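You operate a simulated robot arm through the tools that you are given. There is no shell and no other tool.

Carry out the task below with a simulated two-armed robot. There is one attempt and no reset: what you move stays moved.

TASK
Put the drawer's bearing in the white nest; lock it under the plunger.
Fine: low case's drawer shut again; turn the round table to the blue plunger, then push in the yellow pull knob. Where these are worked on the way, their far stop is far enough and under half their travel is too little: drawer of the low case.
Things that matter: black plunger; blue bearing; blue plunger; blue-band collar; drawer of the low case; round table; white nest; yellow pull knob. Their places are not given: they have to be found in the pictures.

Only the result counts: the job must be done as asked and must still hold three seconds after the hand-in. Knocking over, shifting, dropping, spilling or breaking anything else fails it.

THE ROBOT
Two 7-joint arms with two-finger parallel grippers on one trunk that stands fixed in place. Base frame: the origin is at the foot of the trunk, x ahead of it, y to its left, z up; the work surface is at about z = 0.82. Readings come in m, degrees, newtons and seconds.
The left shoulder is at [0.11, 0.169, 1.493], the right one opposite. With the tool pointing down near the work surface each hand reaches from about 0.38 to 0.72 m from the base axis, measured 20 degrees to its own side. Payload 1.57 kg a hand.
Tool frame (each hand has its own): the origin (TCP) lies between the finger pads and is the grasp point; the fingertips stand 0.03 m ahead of it; z points along the fingers, y is the line along which they close. The gripper opens to 0.08 m. The fingers are 0.017 m wide and 0.012 m thick; the gripper's body (0.04 by 0.082 m) begins 0.08 m behind the TCP.
Orientation is told as [roll, pitch, yaw] about the base's x, y, z axes, in that order, counted from this pose: with the fingers straight down and closing along the base's y, the tool's x points along the base's -x, its y along +y and its z along -z.

THE INTERFACE
- The arms move only by the tool arm_command. It takes "left_targets", "right_targets" or both (then of equal length, played together; a hand with none holds still); each is a list of rows, each a list of 7 numbers: the finger opening in m, from 0 to 0.08, then the shift along the base's x, y, z in m, then the turn, a rotation vector about the base's x, y, z in degrees. In form: [[fingers, x, y, z, wx, wy, wz], ...]. A call has 1 to 20 rows; each row shifts and turns the commanded pose from where the row before left it. Each row takes 0.2 s and may step no farther than 0.05 m and 8.6 degrees from the row before; otherwise, or with a gripper value out of range, the whole call is refused. Where a pose cannot be reached the arm comes as near as it can. A force on the tool above 40 N (or 10 N above the force at the start of the call, whichever is more), or a blocked arm, ends the call early, and 0.2 s more pass. Each finger travels about 0.072 m/s and halts on what it meets, pressing with about 37 N; the grip force reading is that of the motor and also rises with nothing between the fingers. The clock runs only during rows and for 0.2 s after the last one: add rows that do not move to give the fingers time. The reply holds the time, the measured pose of the TCP, the force on the tool along the base axes, the opening and the grip force, in the units named above and with some noise, with the torque about the TCP (base axes, N m) and any sound that the robot's microphone picked up, and new pictures: "pictures" is both (left out), scene, wrist or none (wrist: the cameras of the hands that moved).
- Cameras (640 x 400 px; columns grow to the right, rows downward): "scene" is now at [0.1411, 0.0339, 1.6654]; the picture's right is [0.47, -0.88, -0.00], its down [-0.74, -0.39, -0.54] and it looks along [0.48, 0.25, -0.84] (base axes); focal length 312 px, centre (320, 200). "left" rides on the left gripper at [0.072, 0.007, -0.122] in its tool frame; the picture's right is [-0.09, 1.00, 0.00], its down [-0.84, -0.08, -0.54] and it looks along [-0.54, -0.05, 0.84] (tool axes); focal length 238 px, centre (320, 200). "right" rides on the right gripper at [0.072, -0.007, -0.122] in its tool frame; the picture's right is [0.09, 1.00, 0.00], its down [-0.84, 0.08, -0.54] and it looks along [-0.54, 0.05, 0.84] (tool axes); focal length 238 px, centre (320, 200).
- move_column(by): slides the trunk up (or, below 0, down) by that many m; the arms and the scene camera ride with it, the base frame stays. It gives what a move gives, with no picture.
- turn_head(pan, tilt): turns the head with the scene camera to pan (to the left, within 86 degrees either way) and tilt (down, from -29 to 69), counted from straight ahead of the robot. It gives what a move gives, and a new picture of the scene camera.
- measure_at(camera, pixels): for up to 12 pixels [column, row] of the newest picture of that camera ("zoom" is the newest enlarged one), the place [x, y, z] in the base frame of the surface seen there, good to about 0.002 m. The clock stands still meanwhile.
- zoom(camera, box): a new picture of the part [left, top, right, bottom] of that camera's present view, enlarged. The clock stands still meanwhile.
- sign_off(): hands the job in; it is judged then, once.

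Unless the task says otherwise, let go and move clear before handing in.

The tools are called after "Request:" as a command line: name --argument value ..., lists and objects as JSON in quotes. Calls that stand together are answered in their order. arm_command: Moves the arms, as the interface text tells. Its arguments: {"type":"object","properties":{"left_targets":{"type":"array"},"right_targets":{"type":"array"},"pictures":{"type":"string","enum":["both","scene","wrist","none"]}},"required":[]} The other tools are called the same way: move_column (by) moves the trunk up or down; turn_head (pan, tilt) turns the head that bears the scene camera; measure_at (camera, pixels) gives the place of the surface under pixels of a picture; zoom (camera, box) takes an enlarged picture of a part of a camera's view; sign_off () hands the job in.

At the start:

```text
t: 0.0
left_eef_pos: [0.5358, 0.4677, 1.0396]
left_tool_rot: [0.0, 0.0, 0.0]
left_ft_force: [0.4, 0.0, -0.5]
left_moment: [-0.03, -0.02, -0.02]
left_width: 0.0801
left_grasp_force: 0.0
right_eef_pos: [0.7108, -0.025, 1.0989]
right_tool_rot: [0.0, -0.1, 0.1]
right_ft_force: [-0.4, 0.5, 0.5]
right_moment: [-0.02, -0.01, 0.02]
right_width: 0.0801
right_grasp_force: 0.0
trunk travel left (down, up): [-0.807, 0.083]
head pan, tilt (commanded): [27.9, 57.0]
```

scene: 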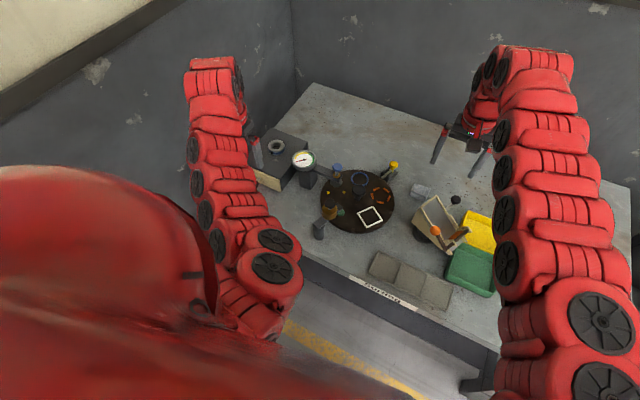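
right: 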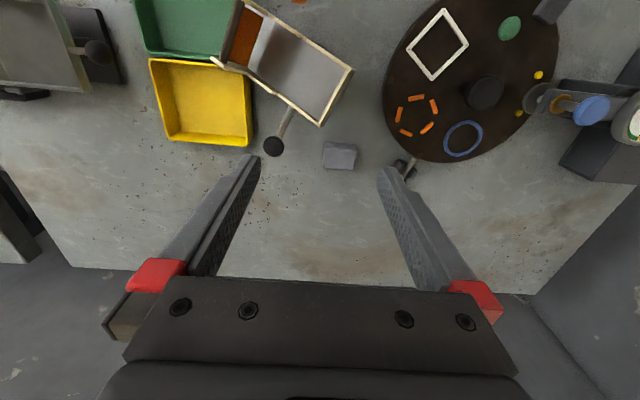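
left: 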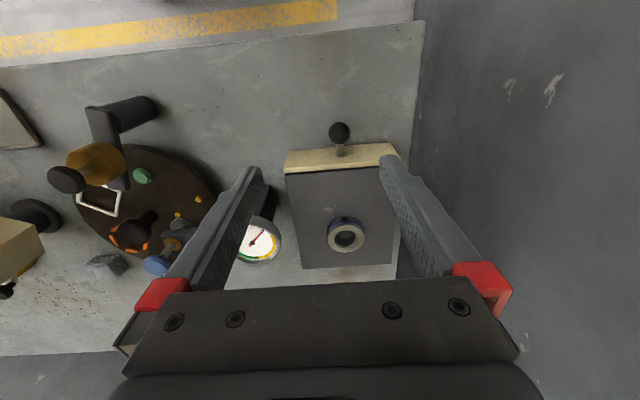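

The left wrist picture shows the low case (drawer front around (340,155), knob at (340,132)) with a blue-banded collar on top. The round table shows white, blue and orange marks with plungers around it. I'll zoom in for detail before moving.

Request:
zoom --camera "scene" --box '[230, 100, 430, 250]'

Request:
zoom --camera "right" --box '[360, 0, 640, 200]'

Request:
zoom --camera "left" --box '[0, 60, 300, 300]'

Request:
zoom --camera "left" --box '[230, 100, 430, 290]'

```text
2.67 times, centred on (330, 175) of scene
```

zoom: 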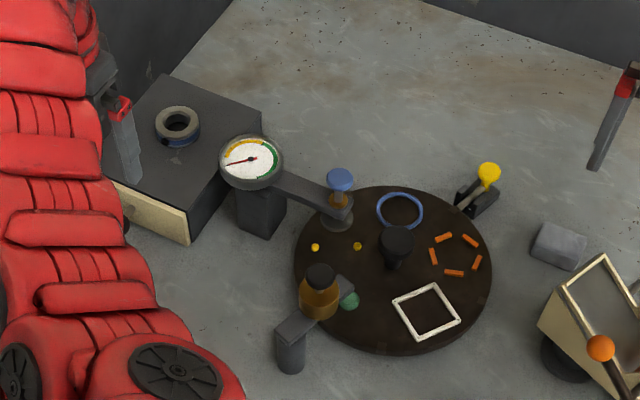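

```text
2.00 times, centred on (500, 100) of right
```

zoom: 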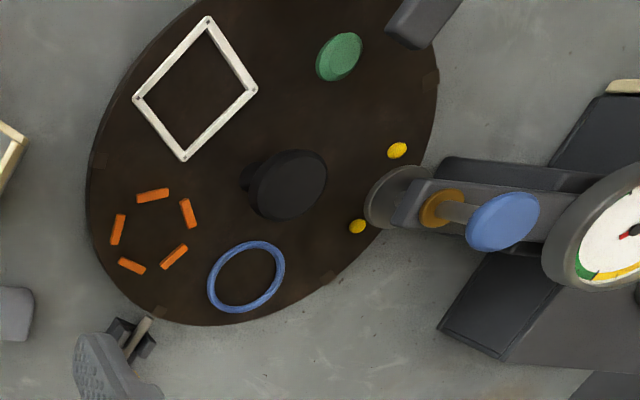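

```text
1.67 times, centred on (150, 180) of left
```

zoom: 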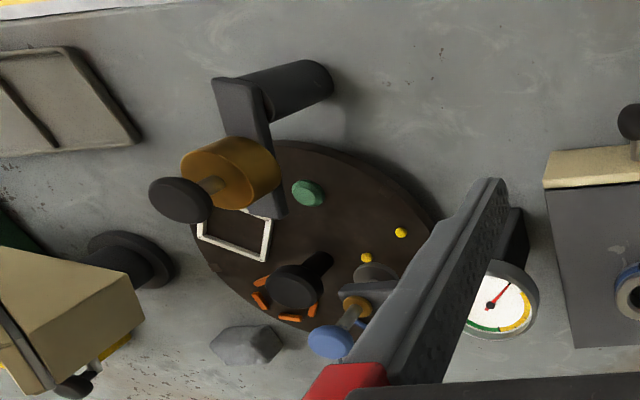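

```text
2.11 times, centred on (330, 195) of left
```

zoom: 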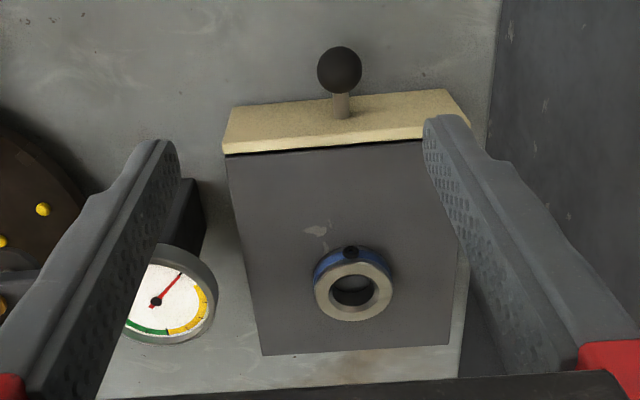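

The scene zoom shows the yellow knob at about (489,172), the blue plunger at (340,180), the black plunger at (320,275), and a central black knob at (397,240). I'll measure these places.

Request:
measure_at --camera "scene" --pixels '[[394, 164], [388, 176], [337, 167], [330, 203], [359, 190], [360, 180], [370, 217], [382, 195], [276, 146], [302, 159], [341, 213], [325, 178]]'

Request:
measure_at --camera "left" --pixels '[[340, 132], [341, 152], [288, 165], [398, 160], [346, 236], [345, 222], [303, 268], [393, 263], [340, 185], [262, 242], [131, 265], [70, 180]]'

Request:
measure_at --camera "right" --pixels '[[465, 45], [440, 10], [410, 60], [490, 92], [463, 138], [591, 110], [510, 28], [540, 75], [519, 113], [384, 100], [558, 40], [420, 158]]'

```text
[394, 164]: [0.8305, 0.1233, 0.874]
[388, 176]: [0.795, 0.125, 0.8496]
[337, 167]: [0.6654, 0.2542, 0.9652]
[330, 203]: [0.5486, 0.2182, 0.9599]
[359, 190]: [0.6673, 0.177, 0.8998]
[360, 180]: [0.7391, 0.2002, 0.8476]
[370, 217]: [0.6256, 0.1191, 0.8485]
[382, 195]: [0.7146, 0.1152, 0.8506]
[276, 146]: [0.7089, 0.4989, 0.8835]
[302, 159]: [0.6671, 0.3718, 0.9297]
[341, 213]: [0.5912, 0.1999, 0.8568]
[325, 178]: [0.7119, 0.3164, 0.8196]
```

```text
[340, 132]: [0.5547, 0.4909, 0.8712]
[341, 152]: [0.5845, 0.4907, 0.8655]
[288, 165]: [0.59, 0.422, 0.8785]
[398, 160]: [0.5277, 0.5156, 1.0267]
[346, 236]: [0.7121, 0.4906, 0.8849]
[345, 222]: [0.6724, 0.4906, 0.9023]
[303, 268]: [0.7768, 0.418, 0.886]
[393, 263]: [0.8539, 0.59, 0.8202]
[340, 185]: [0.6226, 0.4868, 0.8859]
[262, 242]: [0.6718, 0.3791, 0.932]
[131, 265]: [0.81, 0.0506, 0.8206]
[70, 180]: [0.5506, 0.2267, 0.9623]
```

```text
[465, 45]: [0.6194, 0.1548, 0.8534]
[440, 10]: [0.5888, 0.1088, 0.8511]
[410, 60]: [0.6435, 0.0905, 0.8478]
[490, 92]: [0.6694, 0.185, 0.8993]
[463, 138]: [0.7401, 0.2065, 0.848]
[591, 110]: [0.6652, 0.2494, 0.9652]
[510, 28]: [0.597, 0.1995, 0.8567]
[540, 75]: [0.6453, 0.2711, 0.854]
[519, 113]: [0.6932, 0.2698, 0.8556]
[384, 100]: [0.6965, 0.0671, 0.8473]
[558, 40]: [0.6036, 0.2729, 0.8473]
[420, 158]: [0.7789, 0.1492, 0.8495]
```

I now have rough places: table centre near (0.668, 0.18), blue plunger at (0.665, 0.25), drawer knob at (0.555, 0.49, 0.871). I'll zoom tighter on the round table, the yellow knob and the plungers.

Request:
zoom --camera "scene" --box '[300, 150, 400, 240]'

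Request:
zoom --camera "scene" --box '[360, 145, 420, 190]'

Request:
zoom --camera "left" --box '[40, 80, 220, 280]'

Request:
zoom --camera "scene" --box '[400, 170, 500, 260]'

```text
4.44 times, centred on (350, 195) of scene
```

zoom: 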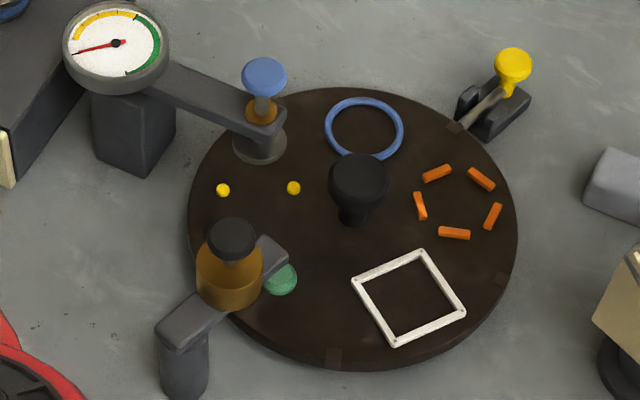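

```text
8.89 times, centred on (390, 168) of scene
```

zoom: 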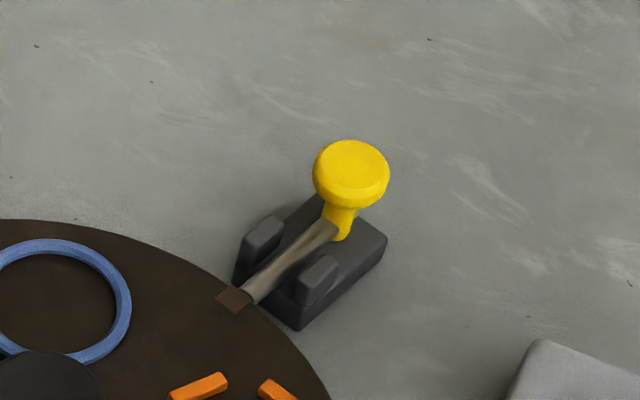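

```text
2.00 times, centred on (130, 180) of left
```

zoom: 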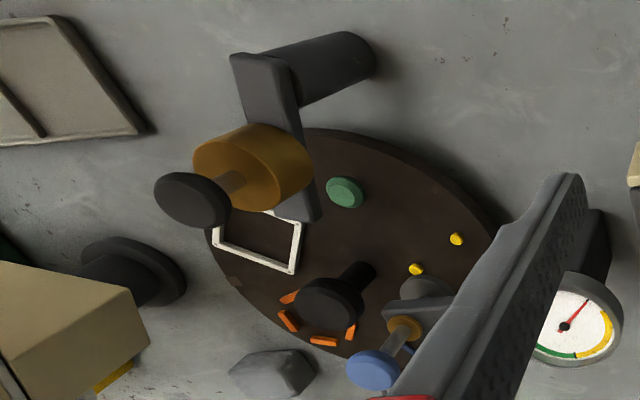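

```text
4.44 times, centred on (450, 215) of scene
```

zoom: 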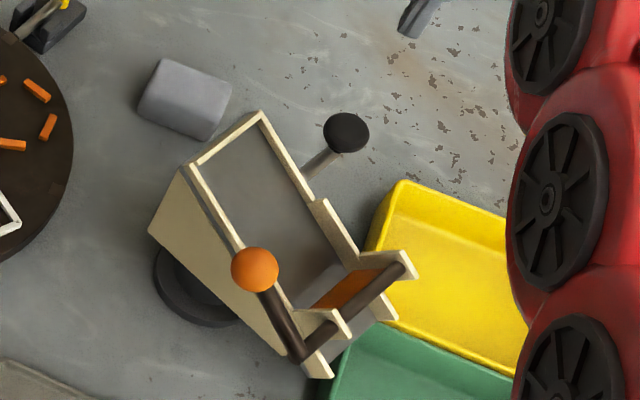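

The pull knob's pin sits in a notch in the table edge, at zoom (235,298), so the table is locked for now. I'll zoom on the drawer knob to get its exact centre and size before gripping it with the left hand.

Request:
zoom --camera "left" --box '[300, 110, 380, 160]'

Request:
measure_at --camera "zoom" --pixels '[[320, 130], [320, 177], [320, 225], [270, 177], [370, 177], [320, 270], [320, 300], [320, 350]]'

```text
8.00 times, centred on (340, 135) of left
```

zoom: 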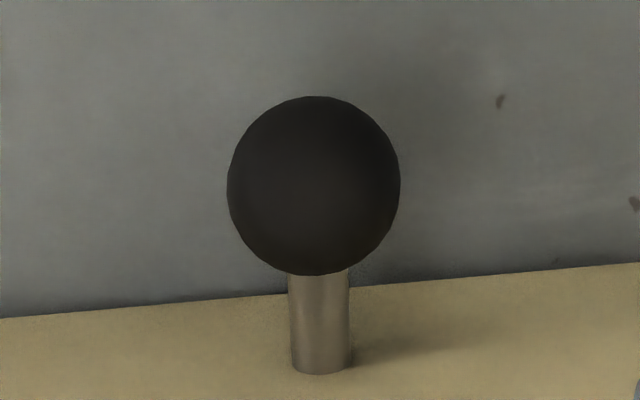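

```text
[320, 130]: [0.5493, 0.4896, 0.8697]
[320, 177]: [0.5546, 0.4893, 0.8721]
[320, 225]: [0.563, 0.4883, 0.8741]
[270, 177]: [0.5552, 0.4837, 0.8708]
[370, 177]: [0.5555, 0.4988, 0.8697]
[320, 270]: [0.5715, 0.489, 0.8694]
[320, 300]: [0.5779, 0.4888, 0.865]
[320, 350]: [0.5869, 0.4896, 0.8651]
```

The knob is a sphere about 26 mm across, centred near (0.557, 0.490, 0.861). I'll bring the left hand straight over it and down, fingers open.

Request:
arm_command --left_targets '[[0.08, 0.011, 0.011, -0.02, 0, 0, 0], [0.08, 0.01, 0.011, -0.03, 0, 0, 0], [0.08, 0, 0, -0.035, 0, 0, 0], [0.07, 0, 0, -0.025, 0, 0, 0], [0.07, 0, 0, 0, 0, 0, 0]]'

```text
t: 1.2
left_eef_pos: [0.5572, 0.4891, 0.9293]
left_tool_rot: [-0.1, 0.0, -0.1]
left_ft_force: [0.6, -0.5, 0.4]
left_moment: [-0.02, 0.01, 0.01]
left_width: 0.0699
left_grasp_force: 0.1
right_eef_pos: [0.7116, -0.0257, 1.0995]
right_tool_rot: [-0.1, 0.0, 0.2]
right_ft_force: [-0.3, 0.1, -0.1]
right_moment: [0.03, -0.01, 0.05]
right_width: 0.0798
right_grasp_force: 0.0
trunk travel left (down, up): [-0.807, 0.083]
head pan, tilt (commanded): [27.9, 57.0]
```

scene: 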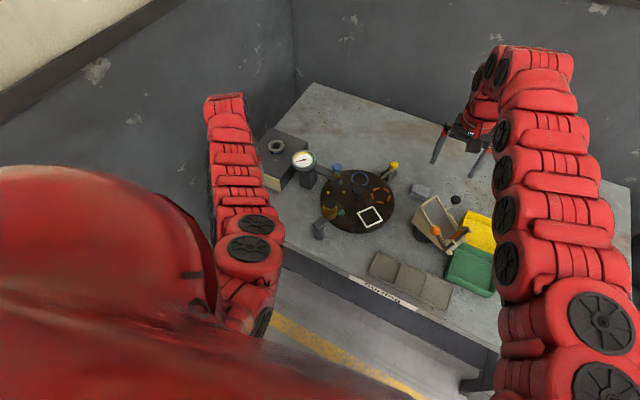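
left: 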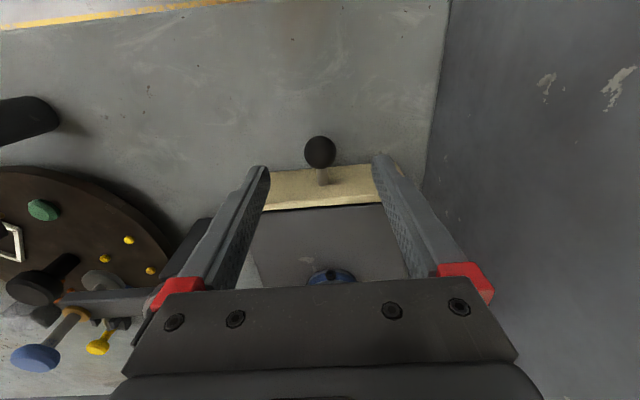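

The knob at (320,152) is centred between the fingers. I'll lower and close on it.

Request:
arm_command --left_targets '[[0.07, 0, 0.001, -0.033, 0, 0, 0], [0.07, 0, 0, -0.033, 0, 0, 0], [0.045, 0, 0, 0, 0, 0, 0], [0.02, 0, 0, 0, 0, 0, 0], [0.02, 0, 0, 0, 0, 0, 0], [0.015, 0, 0, 0, 0, 0, 0]]' --pictures "wrist"

```text
t: 2.6
left_eef_pos: [0.5593, 0.4906, 0.863]
left_tool_rot: [0.0, 0.1, -0.1]
left_ft_force: [-0.2, -7.6, -1.7]
left_moment: [-0.04, -0.16, -0.07]
left_width: 0.0274
left_grasp_force: 37.9
right_eef_pos: [0.712, -0.026, 1.0998]
right_tool_rot: [0.0, 0.0, 0.0]
right_ft_force: [0.4, 0.3, 0.0]
right_moment: [-0.03, 0.02, 0.05]
right_width: 0.0802
right_grasp_force: 0.0
trunk travel left (down, up): [-0.807, 0.083]
head pan, tilt (commanded): [27.9, 57.0]
```

left: 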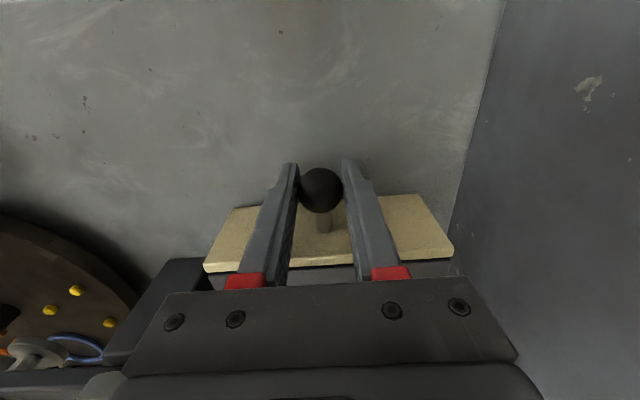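

The knob is gripped (width 27 mm). Now I'll pull the drawer out along -x.

Request:
arm_command --left_targets '[[0.015, -0.01, -0.001, 0, 0, 0, 0], [0.015, -0.015, 0, 0, 0, 0, 0], [0.015, -0.015, 0, 0, 0, 0, 0], [0.015, -0.015, 0, 0, 0, 0, 0], [0.015, -0.015, 0, 0, 0, 0, 0]]' --pictures "wrist"

```text
t: 3.8
left_eef_pos: [0.4877, 0.4903, 0.8641]
left_tool_rot: [0.0, 0.0, -0.1]
left_ft_force: [-0.6, -11.7, -7.6]
left_moment: [0.23, -0.14, -0.14]
left_width: 0.0273
left_grasp_force: 37.8
right_eef_pos: [0.7115, -0.0277, 1.0987]
right_tool_rot: [0.0, 0.0, 0.1]
right_ft_force: [-0.3, 0.1, 0.5]
right_moment: [0.05, 0.0, -0.01]
right_width: 0.08
right_grasp_force: 0.2
trunk travel left (down, up): [-0.807, 0.083]
head pan, tilt (commanded): [27.9, 57.0]
```

left: 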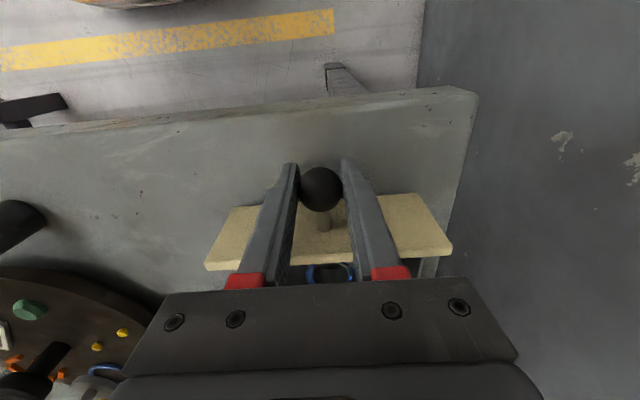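

The drawer slid 7 cm and a blue ring shows inside at (330,272). I'll keep pulling toward the stop, easing the sideways load slightly.

Request:
arm_command --left_targets '[[0.015, -0.012, -0.001, -0.001, 0, 0, 0], [0.015, -0.012, 0, 0, 0, 0, 0], [0.015, -0.012, 0, 0, 0, 0, 0]]' --pictures "wrist"

```text
t: 4.6
left_eef_pos: [0.4518, 0.4903, 0.8645]
left_tool_rot: [0.1, -0.1, 0.0]
left_ft_force: [8.4, -1.1, -5.8]
left_moment: [-0.19, -0.57, 0.02]
left_width: 0.0275
left_grasp_force: 38.2
right_eef_pos: [0.7117, -0.0261, 1.0983]
right_tool_rot: [0.0, 0.0, 0.0]
right_ft_force: [0.2, 0.2, -0.4]
right_moment: [-0.01, 0.0, 0.0]
right_width: 0.0803
right_grasp_force: 0.0
trunk travel left (down, up): [-0.807, 0.083]
head pan, tilt (commanded): [27.9, 57.0]
```

left: 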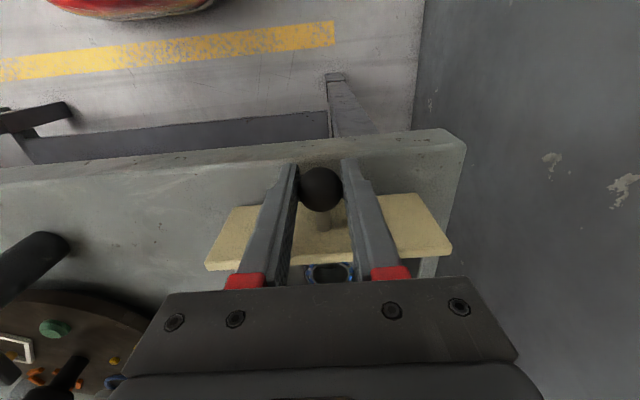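

The pull force has risen to 8 N at about 0.107 m of travel. I'll try a little further to confirm the stop.

Request:
arm_command --left_targets '[[0.015, -0.006, 0, 0, 0, 0, 0], [0.015, -0.006, 0, 0, 0, 0, 0]]' --pictures "scene"

```text
t: 5.2
left_eef_pos: [0.4343, 0.4894, 0.8641]
left_tool_rot: [0.0, 0.4, 0.3]
left_ft_force: [0.5, -0.1, 0.4]
left_moment: [-0.03, 0.0, 0.02]
left_width: 0.0147
left_grasp_force: 0.1
right_eef_pos: [0.7101, -0.0266, 1.1005]
right_tool_rot: [0.0, -0.1, 0.1]
right_ft_force: [0.5, -0.5, -1.0]
right_moment: [0.12, -0.01, 0.02]
right_width: 0.0801
right_grasp_force: 0.1
trunk travel left (down, up): [-0.807, 0.083]
head pan, tilt (commanded): [27.9, 57.0]
```

scene: 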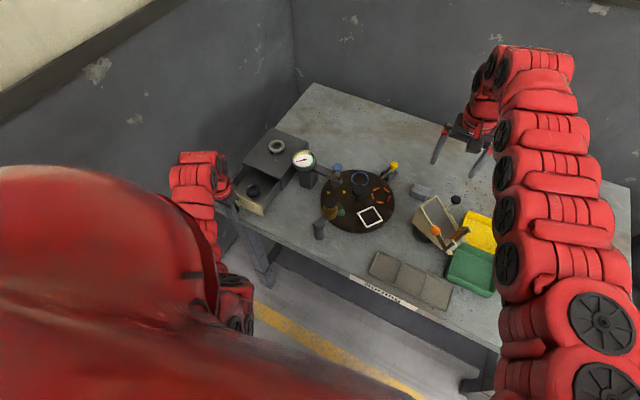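

The fingers slipped off the knob at the drawer's stop, so the drawer is fully open. I'll back off a little and rise to look into it.

Request:
arm_command --left_targets '[[0.015, -0.012, 0, 0, 0, 0, 0], [0.015, 0, 0, 0.03, 0, 0, 0], [0.06, 0, 0, 0.05, 0, 0, 0], [0.08, 0, 0, 0.05, 0, 0, 0], [0.08, 0, 0, 0.03, 0, 0, 0], [0.08, 0, 0, 0, 0, 0, 0]]'

```text
t: 6.6
left_eef_pos: [0.429, 0.4888, 0.9969]
left_tool_rot: [0.0, -0.2, 0.0]
left_ft_force: [-0.2, 0.4, 0.5]
left_moment: [0.0, -0.01, 0.01]
left_width: 0.0801
left_grasp_force: 0.1
left hand out of reach, approached as far as the arm can: row 5
right_eef_pos: [0.7113, -0.0262, 1.1006]
right_tool_rot: [0.0, 0.0, -0.1]
right_ft_force: [-0.7, 0.5, -1.2]
right_moment: [0.04, 0.0, 0.0]
right_width: 0.0802
right_grasp_force: 0.2
trunk travel left (down, up): [-0.807, 0.083]
head pan, tilt (commanded): [27.9, 57.0]
```

scene: 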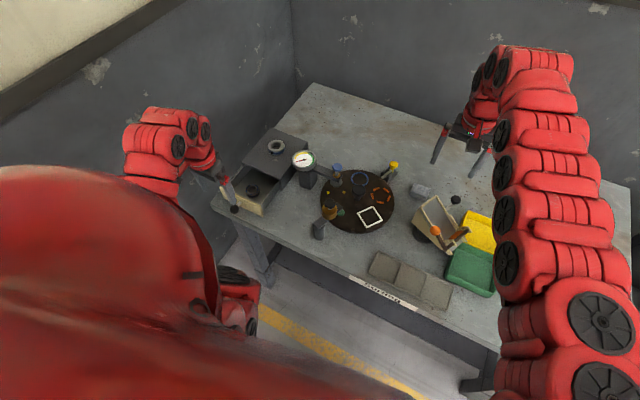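
left: 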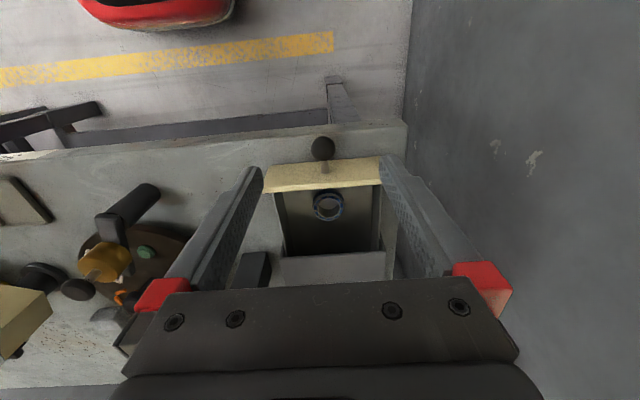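

The drawer is open and the blue bearing sits inside at left picture (328,206). I'll zoom on it and measure.

Request:
zoom --camera "left" --box '[260, 130, 400, 260]'

Request:
zoom --camera "left" --box '[296, 184, 360, 224]'

Request:
measure_at --camera "zoom" --pixels '[[170, 220], [320, 90], [470, 220], [320, 335], [320, 210], [320, 360], [120, 200], [520, 200], [320, 50]]'

Request:
zoom --camera "scene" --box '[220, 130, 320, 220]'

```text
3.08 times, centred on (330, 195) of left
```

zoom: 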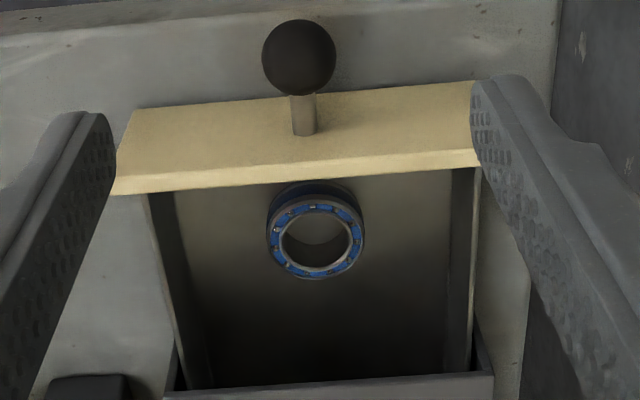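

```text
10.00 times, centred on (328, 204) of left
```

zoom: 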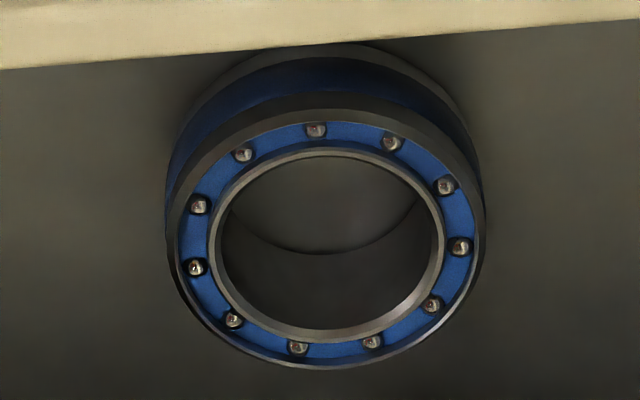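

```text
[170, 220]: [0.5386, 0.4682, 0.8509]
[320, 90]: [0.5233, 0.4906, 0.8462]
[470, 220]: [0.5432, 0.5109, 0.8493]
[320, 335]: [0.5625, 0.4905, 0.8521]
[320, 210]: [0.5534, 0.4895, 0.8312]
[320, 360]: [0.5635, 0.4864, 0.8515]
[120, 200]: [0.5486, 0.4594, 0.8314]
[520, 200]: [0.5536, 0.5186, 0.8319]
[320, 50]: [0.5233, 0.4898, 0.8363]
```

```text
4.44 times, centred on (270, 175) of scene
```

zoom: 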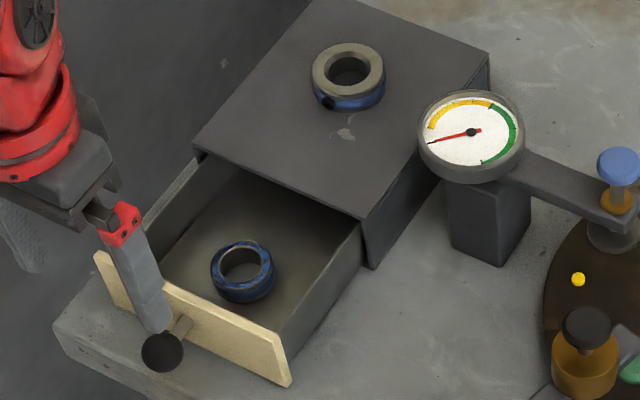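

The bearing is centred near (0.542, 0.490), about 44 mm across, with its top at z 0.852 and the drawer floor at 0.831. I'll move the left hand over it at a safe height.

Request:
arm_command --left_targets '[[0.08, 0.04, 0.001, -0.01, 0, 0, 0], [0.08, 0.04, 0, -0.01, 0, 0, 0], [0.07, 0.033, 0, -0.02, 0, 0, 0], [0.062, 0, 0, 0, 0, 0, 0]]'

Request:
zoom --camera "left" --box '[240, 100, 400, 260]'

```text
t: 7.6
left_eef_pos: [0.5414, 0.4904, 0.9576]
left_tool_rot: [0.0, 0.1, -0.2]
left_ft_force: [0.1, -0.8, 0.0]
left_moment: [0.02, 0.02, 0.02]
left_width: 0.062
left_grasp_force: 0.1
right_eef_pos: [0.7098, -0.026, 1.1002]
right_tool_rot: [0.0, -0.1, 0.0]
right_ft_force: [0.3, 0.2, 0.3]
right_moment: [0.0, 0.02, -0.01]
right_width: 0.0801
right_grasp_force: 0.1
trunk travel left (down, up): [-0.807, 0.083]
head pan, tilt (commanded): [27.9, 57.0]
```

scene: 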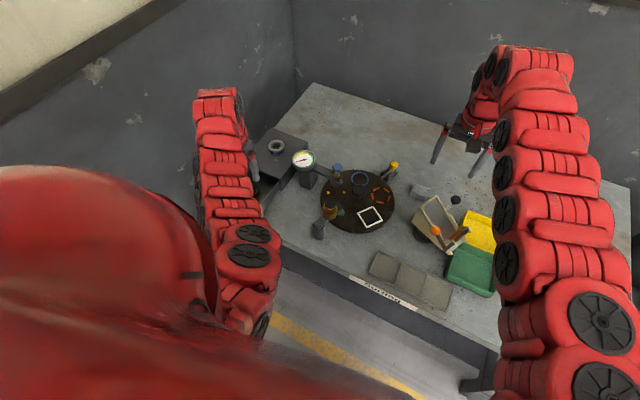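
left: 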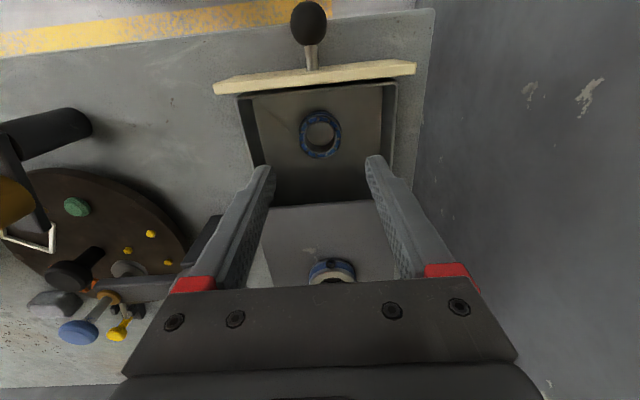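

```text
2.50 times, centred on (320, 180) of left
```

zoom: 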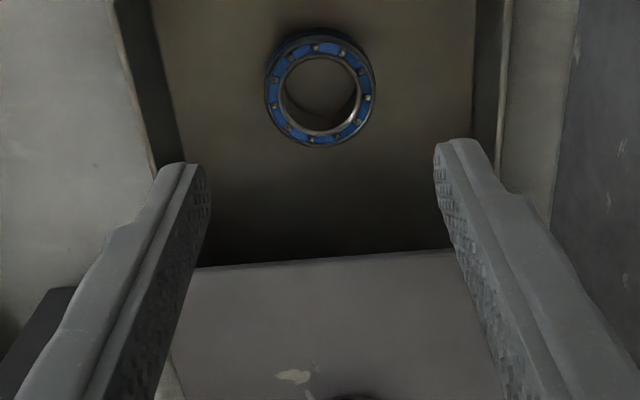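

The bearing shows at (320,135) in the left picture. I'll re-measure its rim from here, along with the drawer walls.

Request:
measure_at --camera "left" --pixels '[[303, 135], [320, 116], [339, 135], [321, 154], [258, 140], [386, 140], [300, 180], [283, 76], [320, 135], [330, 265], [328, 283]]'

```text
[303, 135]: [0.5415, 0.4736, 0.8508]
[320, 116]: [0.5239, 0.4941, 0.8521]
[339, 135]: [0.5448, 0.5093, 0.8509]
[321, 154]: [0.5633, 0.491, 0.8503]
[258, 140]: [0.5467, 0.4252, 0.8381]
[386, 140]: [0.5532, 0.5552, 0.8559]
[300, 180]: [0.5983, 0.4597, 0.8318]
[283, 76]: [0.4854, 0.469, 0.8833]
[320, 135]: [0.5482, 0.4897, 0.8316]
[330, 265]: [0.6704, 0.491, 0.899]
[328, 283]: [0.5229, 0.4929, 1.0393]
```

The bearing's centre is at about (0.543, 0.4905) with clear room to the drawer walls. I'll descend so the tips stay about 7 mm off the floor, then close.

Request:
arm_command --left_targets '[[0.062, 0.001, 0, -0.03, 0, 0, 0], [0.062, 0.001, 0, -0.03, 0, 0, 0], [0.062, 0, 0, -0.03, 0, 0, 0], [0.062, 0, 0, 0, 0, 0, 0]]' --pictures "wrist"

```text
t: 8.6
left_eef_pos: [0.542, 0.4919, 0.867]
left_tool_rot: [0.0, 0.0, 0.0]
left_ft_force: [0.4, 0.4, 0.4]
left_moment: [-0.02, -0.01, -0.02]
left_width: 0.0622
left_grasp_force: 0.1
right_eef_pos: [0.7101, -0.0267, 1.0999]
right_tool_rot: [0.0, 0.1, 0.0]
right_ft_force: [0.9, 1.6, -0.5]
right_moment: [0.0, -0.03, -0.02]
right_width: 0.0801
right_grasp_force: 0.0
trunk travel left (down, up): [-0.807, 0.083]
head pan, tilt (commanded): [27.9, 57.0]
```

left: 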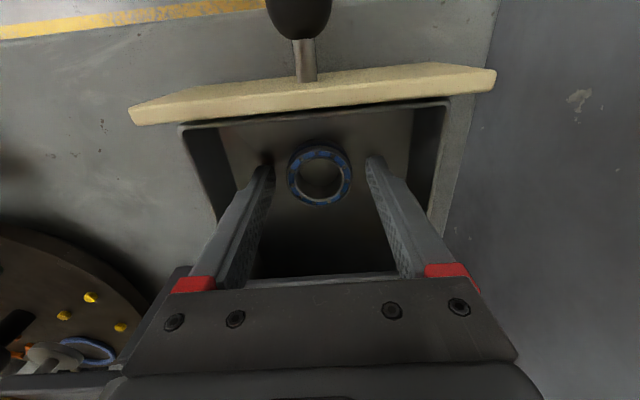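

The bearing at (320,175) lies between the fingertips. Closing on it now.

Request:
arm_command --left_targets '[[0.05, 0, 0, 0, 0, 0, 0], [0.035, 0, 0, 0, 0, 0, 0], [0.035, 0, 0, 0, 0, 0, 0], [0.035, 0, 0, 0, 0, 0, 0]]' --pictures "wrist"

```text
t: 9.6
left_eef_pos: [0.5426, 0.4905, 0.8676]
left_tool_rot: [-0.1, 0.0, 0.0]
left_ft_force: [0.5, 0.1, -0.4]
left_moment: [0.05, 0.05, -0.01]
left_width: 0.0424
left_grasp_force: 37.0
right_eef_pos: [0.7121, -0.027, 1.0989]
right_tool_rot: [0.0, -0.1, 0.0]
right_ft_force: [0.4, 0.3, 0.6]
right_moment: [-0.01, 0.01, 0.02]
right_width: 0.0797
right_grasp_force: 0.0
trunk travel left (down, up): [-0.807, 0.083]
head pan, tilt (commanded): [27.9, 57.0]
```

left: 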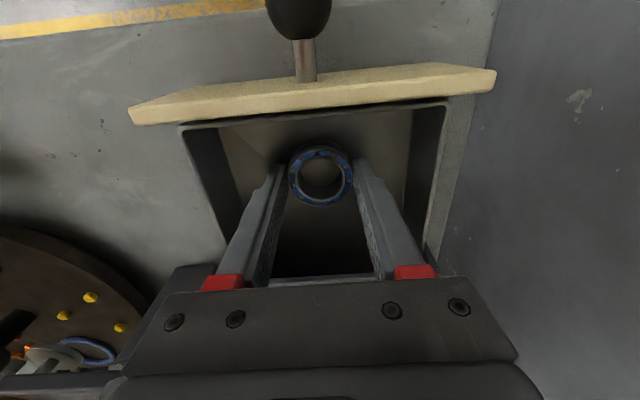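

The grip width reads 42 mm at 37 N. Lifting straight up.

Request:
arm_command --left_targets '[[0.035, 0, 0, 0.02, 0, 0, 0], [0.035, 0, 0, 0.035, 0, 0, 0], [0.035, 0, 0, 0.045, 0, 0, 0], [0.035, 0, 0, 0.045, 0, 0, 0], [0.035, 0, 0, 0.03, 0, 0, 0]]'

Request:
zoom --camera "scene" --box '[300, 150, 400, 240]'

Request:
measure_at --camera "zoom" --pixels '[[424, 252], [355, 283], [393, 345], [464, 311], [409, 297], [400, 265], [375, 313], [427, 328], [444, 280]]'

```text
t: 10.8
left_eef_pos: [0.5425, 0.4889, 1.0439]
left_tool_rot: [0.0, 0.0, 0.1]
left_ft_force: [0.1, -0.8, -1.2]
left_moment: [0.02, -0.01, 0.04]
left_width: 0.0425
left_grasp_force: 37.2
right_eef_pos: [0.7112, -0.0254, 1.099]
right_tool_rot: [-0.1, 0.0, 0.1]
right_ft_force: [0.2, -0.7, -0.2]
right_moment: [0.03, -0.01, 0.0]
right_width: 0.0799
right_grasp_force: 0.1
trunk travel left (down, up): [-0.807, 0.083]
head pan, tilt (commanded): [27.9, 57.0]
```

scene: 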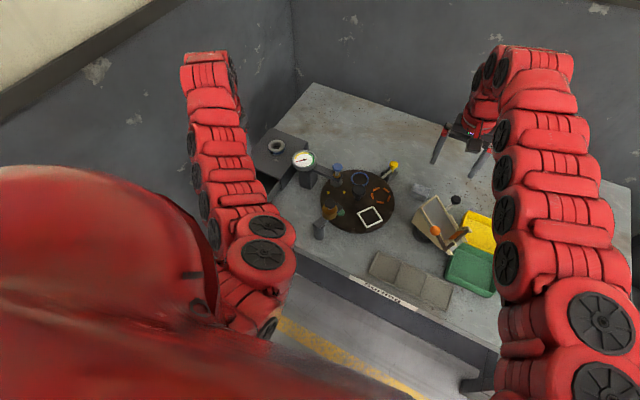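
left: 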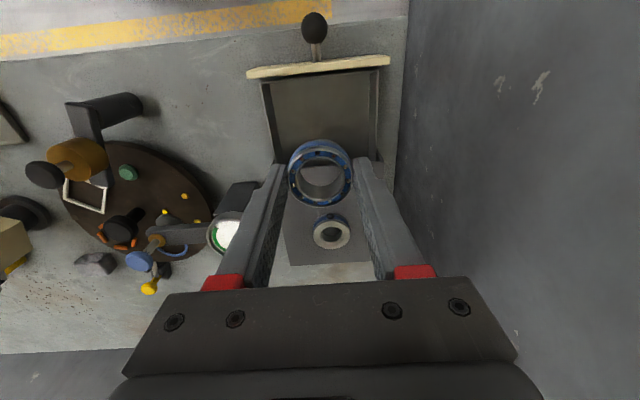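

```text
4.44 times, centred on (350, 195) of scene
```

zoom: 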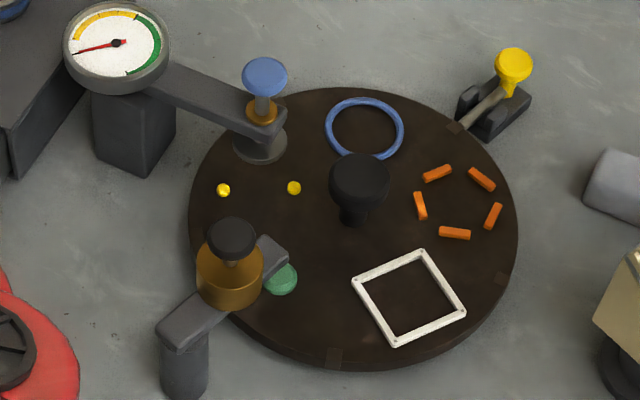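

```text
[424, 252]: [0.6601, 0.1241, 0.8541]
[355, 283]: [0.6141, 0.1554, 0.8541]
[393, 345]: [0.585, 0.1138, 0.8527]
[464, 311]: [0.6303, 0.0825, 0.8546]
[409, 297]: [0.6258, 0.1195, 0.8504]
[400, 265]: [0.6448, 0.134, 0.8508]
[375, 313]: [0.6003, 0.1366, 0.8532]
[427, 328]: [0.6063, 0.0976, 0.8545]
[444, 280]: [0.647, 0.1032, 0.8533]
```

The bearing is held, and the white nest's corners average to about (0.6224, 0.119). The bearing is 42.5 mm across, so I'll check the frame's inner size at higher zoom.

Request:
zoom --camera "scene" --box '[350, 200, 390, 232]'

Request:
measure_at --camera "zoom" --pixels '[[330, 190], [250, 140], [310, 110], [400, 190], [350, 260], [230, 190], [330, 150], [380, 220], [300, 230], [270, 185]]'

```text
12.50 times, centred on (370, 216) of scene
```

zoom: 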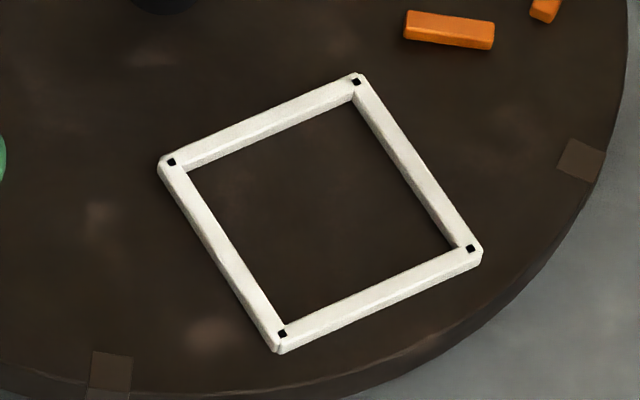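

```text
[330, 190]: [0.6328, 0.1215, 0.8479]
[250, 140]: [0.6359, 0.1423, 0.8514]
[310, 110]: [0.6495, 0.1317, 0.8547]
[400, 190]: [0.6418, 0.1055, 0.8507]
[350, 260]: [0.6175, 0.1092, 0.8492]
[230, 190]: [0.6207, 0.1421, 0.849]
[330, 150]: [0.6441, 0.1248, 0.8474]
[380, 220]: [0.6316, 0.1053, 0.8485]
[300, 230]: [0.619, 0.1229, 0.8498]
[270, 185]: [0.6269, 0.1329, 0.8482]
```

The nest floor is at z 0.8485 with frame tops at 0.854, and inside it's about 48 mm, so the 42.5 mm bearing fits with little clearance. I'll measure the corner dots for an exact centre.

Request:
measure_at --camera "zoom" --pixels '[[356, 82], [172, 162], [282, 333], [471, 248], [352, 102], [192, 170], [285, 313], [455, 245], [414, 165], [378, 293], [227, 250], [265, 122]]'

Request:
measure_at --camera "left" --pixels '[[86, 195], [68, 180], [104, 187], [101, 210], [65, 205], [107, 229], [126, 172], [41, 175], [79, 157], [86, 115], [103, 185], [149, 288]]'

```text
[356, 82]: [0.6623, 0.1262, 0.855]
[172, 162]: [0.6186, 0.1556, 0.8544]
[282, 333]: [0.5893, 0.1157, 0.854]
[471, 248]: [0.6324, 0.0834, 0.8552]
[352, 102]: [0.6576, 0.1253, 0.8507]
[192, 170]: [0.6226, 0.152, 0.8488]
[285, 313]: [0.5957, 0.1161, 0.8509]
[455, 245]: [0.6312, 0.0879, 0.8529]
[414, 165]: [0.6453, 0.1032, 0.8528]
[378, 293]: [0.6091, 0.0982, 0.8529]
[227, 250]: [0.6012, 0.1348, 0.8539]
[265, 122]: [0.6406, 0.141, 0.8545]
```

```text
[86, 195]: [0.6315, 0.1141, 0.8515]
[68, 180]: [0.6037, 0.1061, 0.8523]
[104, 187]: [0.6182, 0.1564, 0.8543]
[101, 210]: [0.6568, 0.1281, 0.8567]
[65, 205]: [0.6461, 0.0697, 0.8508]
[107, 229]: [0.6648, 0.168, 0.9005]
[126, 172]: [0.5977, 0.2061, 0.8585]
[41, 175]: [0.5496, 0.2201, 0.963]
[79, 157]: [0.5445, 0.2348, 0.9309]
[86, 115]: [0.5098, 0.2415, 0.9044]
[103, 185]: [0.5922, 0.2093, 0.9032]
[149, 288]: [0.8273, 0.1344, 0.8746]
```

The nest centre is (0.626, 0.120), and the way there at z 1.04 clears the gauge and both plungers (tops at about 0.965). I'll carry the bearing across with the left hand while moving the right hand aside.

Request:
arm_command --left_targets '[[0.035, 0.004, -0.02, 0, 0, 0, 0], [0.035, 0.008, -0.035, 0, 0, 0, 0], [0.035, 0.008, -0.035, 0, 0, 0, 0], [0.035, 0.008, -0.035, 0, 0, 0, 0], [0.035, 0.008, -0.035, 0, 0, 0, 0], [0.035, 0.008, -0.035, 0, 0, 0, 0]]' --right_targets '[[0.08, 0, -0.02, 0, 0, 0, 0], [0.08, 0, -0.03, 0, 0, 0, 0], [0.08, 0, -0.03, 0, 0, 0, 0], [0.08, 0, -0.03, 0, 0, 0, 0], [0.08, 0, -0.03, 0, 0, 0, 0], [0.08, 0, -0.01, 0, 0, 0, 0]]'

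```text
t: 12.2
left_eef_pos: [0.6072, 0.3032, 1.03]
left_tool_rot: [0.0, 0.0, 0.0]
left_ft_force: [0.0, -0.2, -1.6]
left_moment: [0.01, 0.02, -0.01]
left_width: 0.0426
left_grasp_force: 36.9
left hand out of reach, approached as far as the arm can: row 2, 3, 4, 5
right_eef_pos: [0.7123, -0.1758, 1.1011]
right_tool_rot: [-0.1, 0.0, 0.0]
right_ft_force: [1.4, 0.4, 0.4]
right_moment: [0.03, -0.01, -0.01]
right_width: 0.0801
right_grasp_force: 0.0
trunk travel left (down, up): [-0.807, 0.083]
head pan, tilt (commanded): [27.9, 57.0]
```

scene: 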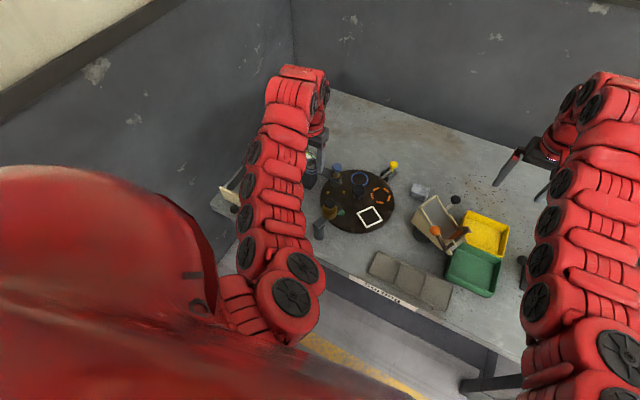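
right: 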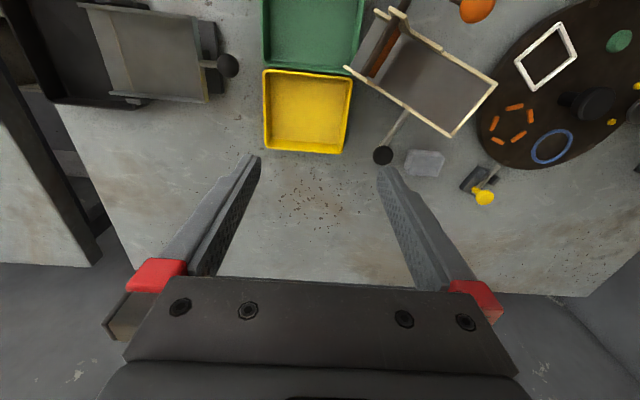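
left: 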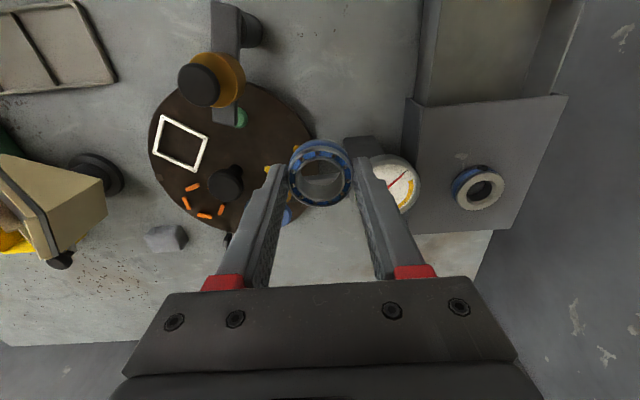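

The left hand is now at (0.607, 0.303, 1.03) still holding the bearing; the reach limit nudged it slightly outward. I'll continue to above the white nest.

Request:
arm_command --left_targets '[[0.035, 0.004, -0.035, 0, 0, 0, 0], [0.035, 0.005, -0.04, 0, 0, 0, 0], [0.035, 0.005, -0.04, 0, 0, 0, 0], [0.035, 0.004, -0.04, 0, 0, 0, 0], [0.035, 0.001, -0.028, 0, 0, 0, 0], [0.035, 0, 0, 0, 0, 0, 0]]'

```text
t: 13.6
left_eef_pos: [0.6303, 0.1235, 1.024]
left_tool_rot: [0.1, 0.0, -0.1]
left_ft_force: [-0.2, -0.8, -0.9]
left_moment: [0.0, 0.01, 0.01]
left_width: 0.0425
left_grasp_force: 36.6
left hand out of reach, approached as far as the arm can: row 1
right_eef_pos: [0.7105, -0.1734, 1.1023]
right_tool_rot: [0.0, 0.0, 0.1]
right_ft_force: [0.3, -0.1, -0.1]
right_moment: [-0.01, 0.04, -0.04]
right_width: 0.0802
right_grasp_force: 0.0
trunk travel left (down, up): [-0.807, 0.083]
head pan, tilt (commanded): [27.9, 57.0]
```

scene: 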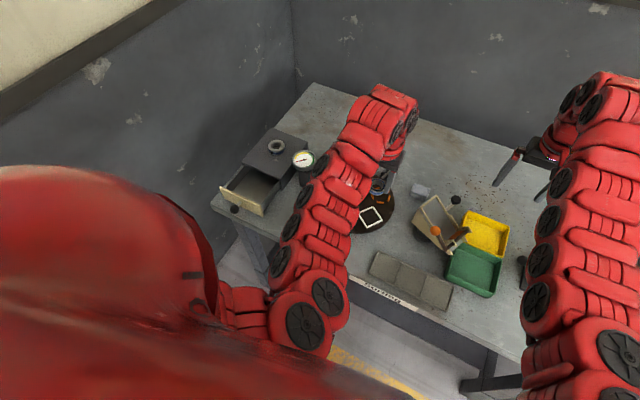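
left: 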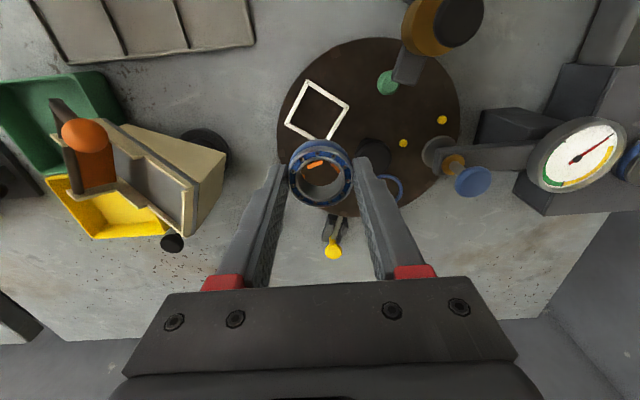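

The nest's frame is visible at left picture (317,112), just ahead of the bearing. I'll measure its corners from here.

Request:
zoom --camera "left" --box '[270, 72, 366, 152]'

```text
5.00 times, centred on (318, 112) of left
```

zoom: 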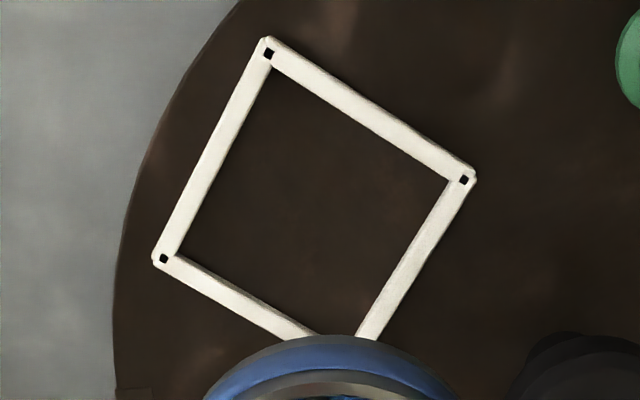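

Request:
measure_at --camera "zoom" --pixels '[[268, 53], [464, 180], [164, 259], [300, 330], [365, 335], [366, 116], [214, 160], [415, 260], [272, 70], [450, 185], [180, 257], [310, 200]]'

Request:
measure_at --camera "left" --pixels '[[320, 205], [292, 177], [350, 177], [304, 195], [338, 195], [320, 143], [320, 152]]'

Request:
zoom --camera "left" --box '[270, 130, 370, 215]'

```text
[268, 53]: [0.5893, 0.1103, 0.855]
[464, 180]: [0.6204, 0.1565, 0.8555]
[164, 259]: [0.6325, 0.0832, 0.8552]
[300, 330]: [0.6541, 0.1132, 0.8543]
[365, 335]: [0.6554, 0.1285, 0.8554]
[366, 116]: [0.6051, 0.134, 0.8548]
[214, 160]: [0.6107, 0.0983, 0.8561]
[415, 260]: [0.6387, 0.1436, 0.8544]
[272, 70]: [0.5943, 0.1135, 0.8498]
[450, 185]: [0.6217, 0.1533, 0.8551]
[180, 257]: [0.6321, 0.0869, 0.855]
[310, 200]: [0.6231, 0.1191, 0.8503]
```

```text
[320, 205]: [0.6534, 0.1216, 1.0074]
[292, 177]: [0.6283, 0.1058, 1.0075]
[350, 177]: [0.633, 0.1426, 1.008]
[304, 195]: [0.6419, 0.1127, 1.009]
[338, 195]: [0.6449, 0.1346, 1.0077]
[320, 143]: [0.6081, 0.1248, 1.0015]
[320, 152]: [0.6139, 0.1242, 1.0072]
```

```text
4.71 times, centred on (320, 172) of left
```

zoom: 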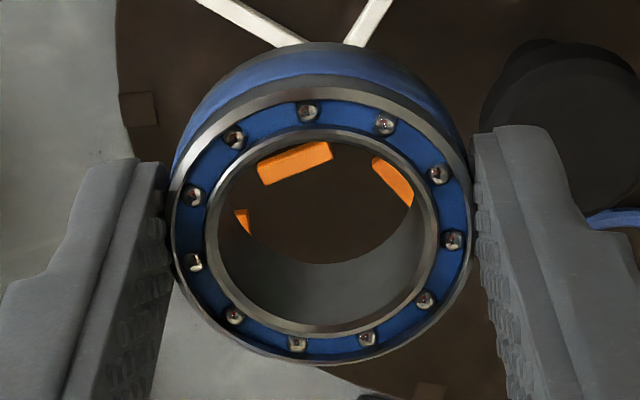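

The nest centre is confirmed at (0.626, 0.120), and the bearing sits about 1.5 mm ahead of the TCP. I'll align and descend to just above the frame.

Request:
arm_command --left_targets '[[0.035, -0.006, -0.0035, -0.03, 0, 0, 0], [0.035, 0, 0, -0.04, 0, 0, 0], [0.035, 0, 0, -0.04, 0, 0, 0], [0.035, 0, 0, 0, 0, 0, 0], [0.035, 0, 0, 0, 0, 0, 0]]'

Request:
zoom --camera "left" --box '[260, 100, 380, 220]'

Request:
zoom --camera "scene" --box '[330, 170, 410, 240]'

```text
t: 14.8
left_eef_pos: [0.6242, 0.1207, 0.9177]
left_tool_rot: [-0.1, 0.0, 0.0]
left_ft_force: [-0.1, -1.1, -1.9]
left_moment: [0.02, -0.01, 0.0]
left_width: 0.0425
left_grasp_force: 37.2
right_eef_pos: [0.7115, -0.1742, 1.1013]
right_tool_rot: [0.0, -0.1, 0.0]
right_ft_force: [0.5, -0.2, -0.6]
right_moment: [-0.01, -0.01, -0.01]
right_width: 0.08
right_grasp_force: 0.0
trunk travel left (down, up): [-0.807, 0.083]
head pan, tilt (commanded): [27.9, 57.0]
```

scene: 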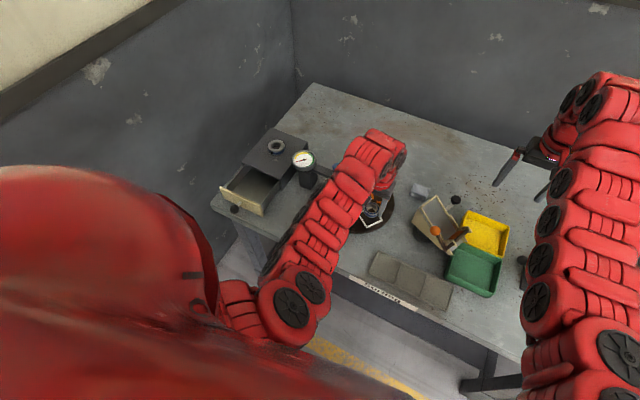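
left: 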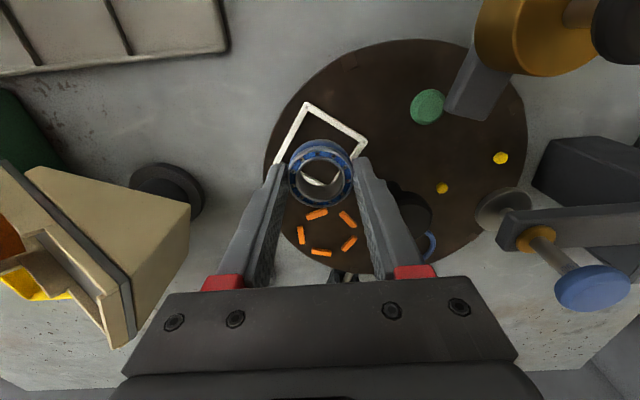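

```text
3.33 times, centred on (320, 160) of left
```

zoom: 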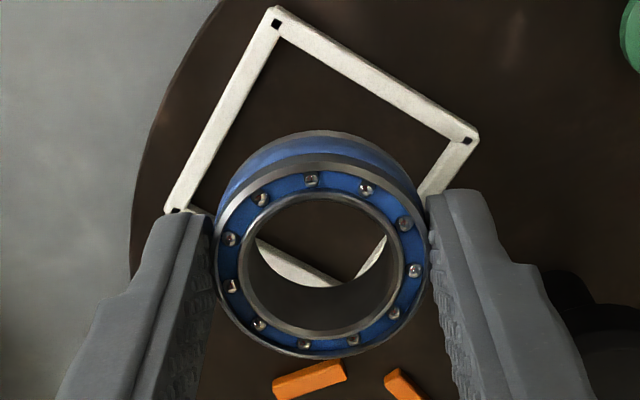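

```text
5.71 times, centred on (370, 205) of scene
```

zoom: 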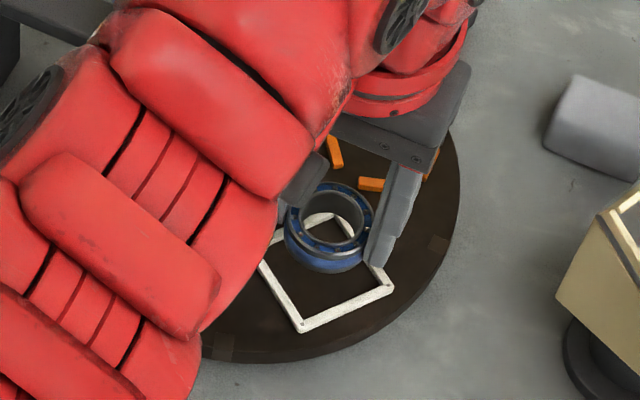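

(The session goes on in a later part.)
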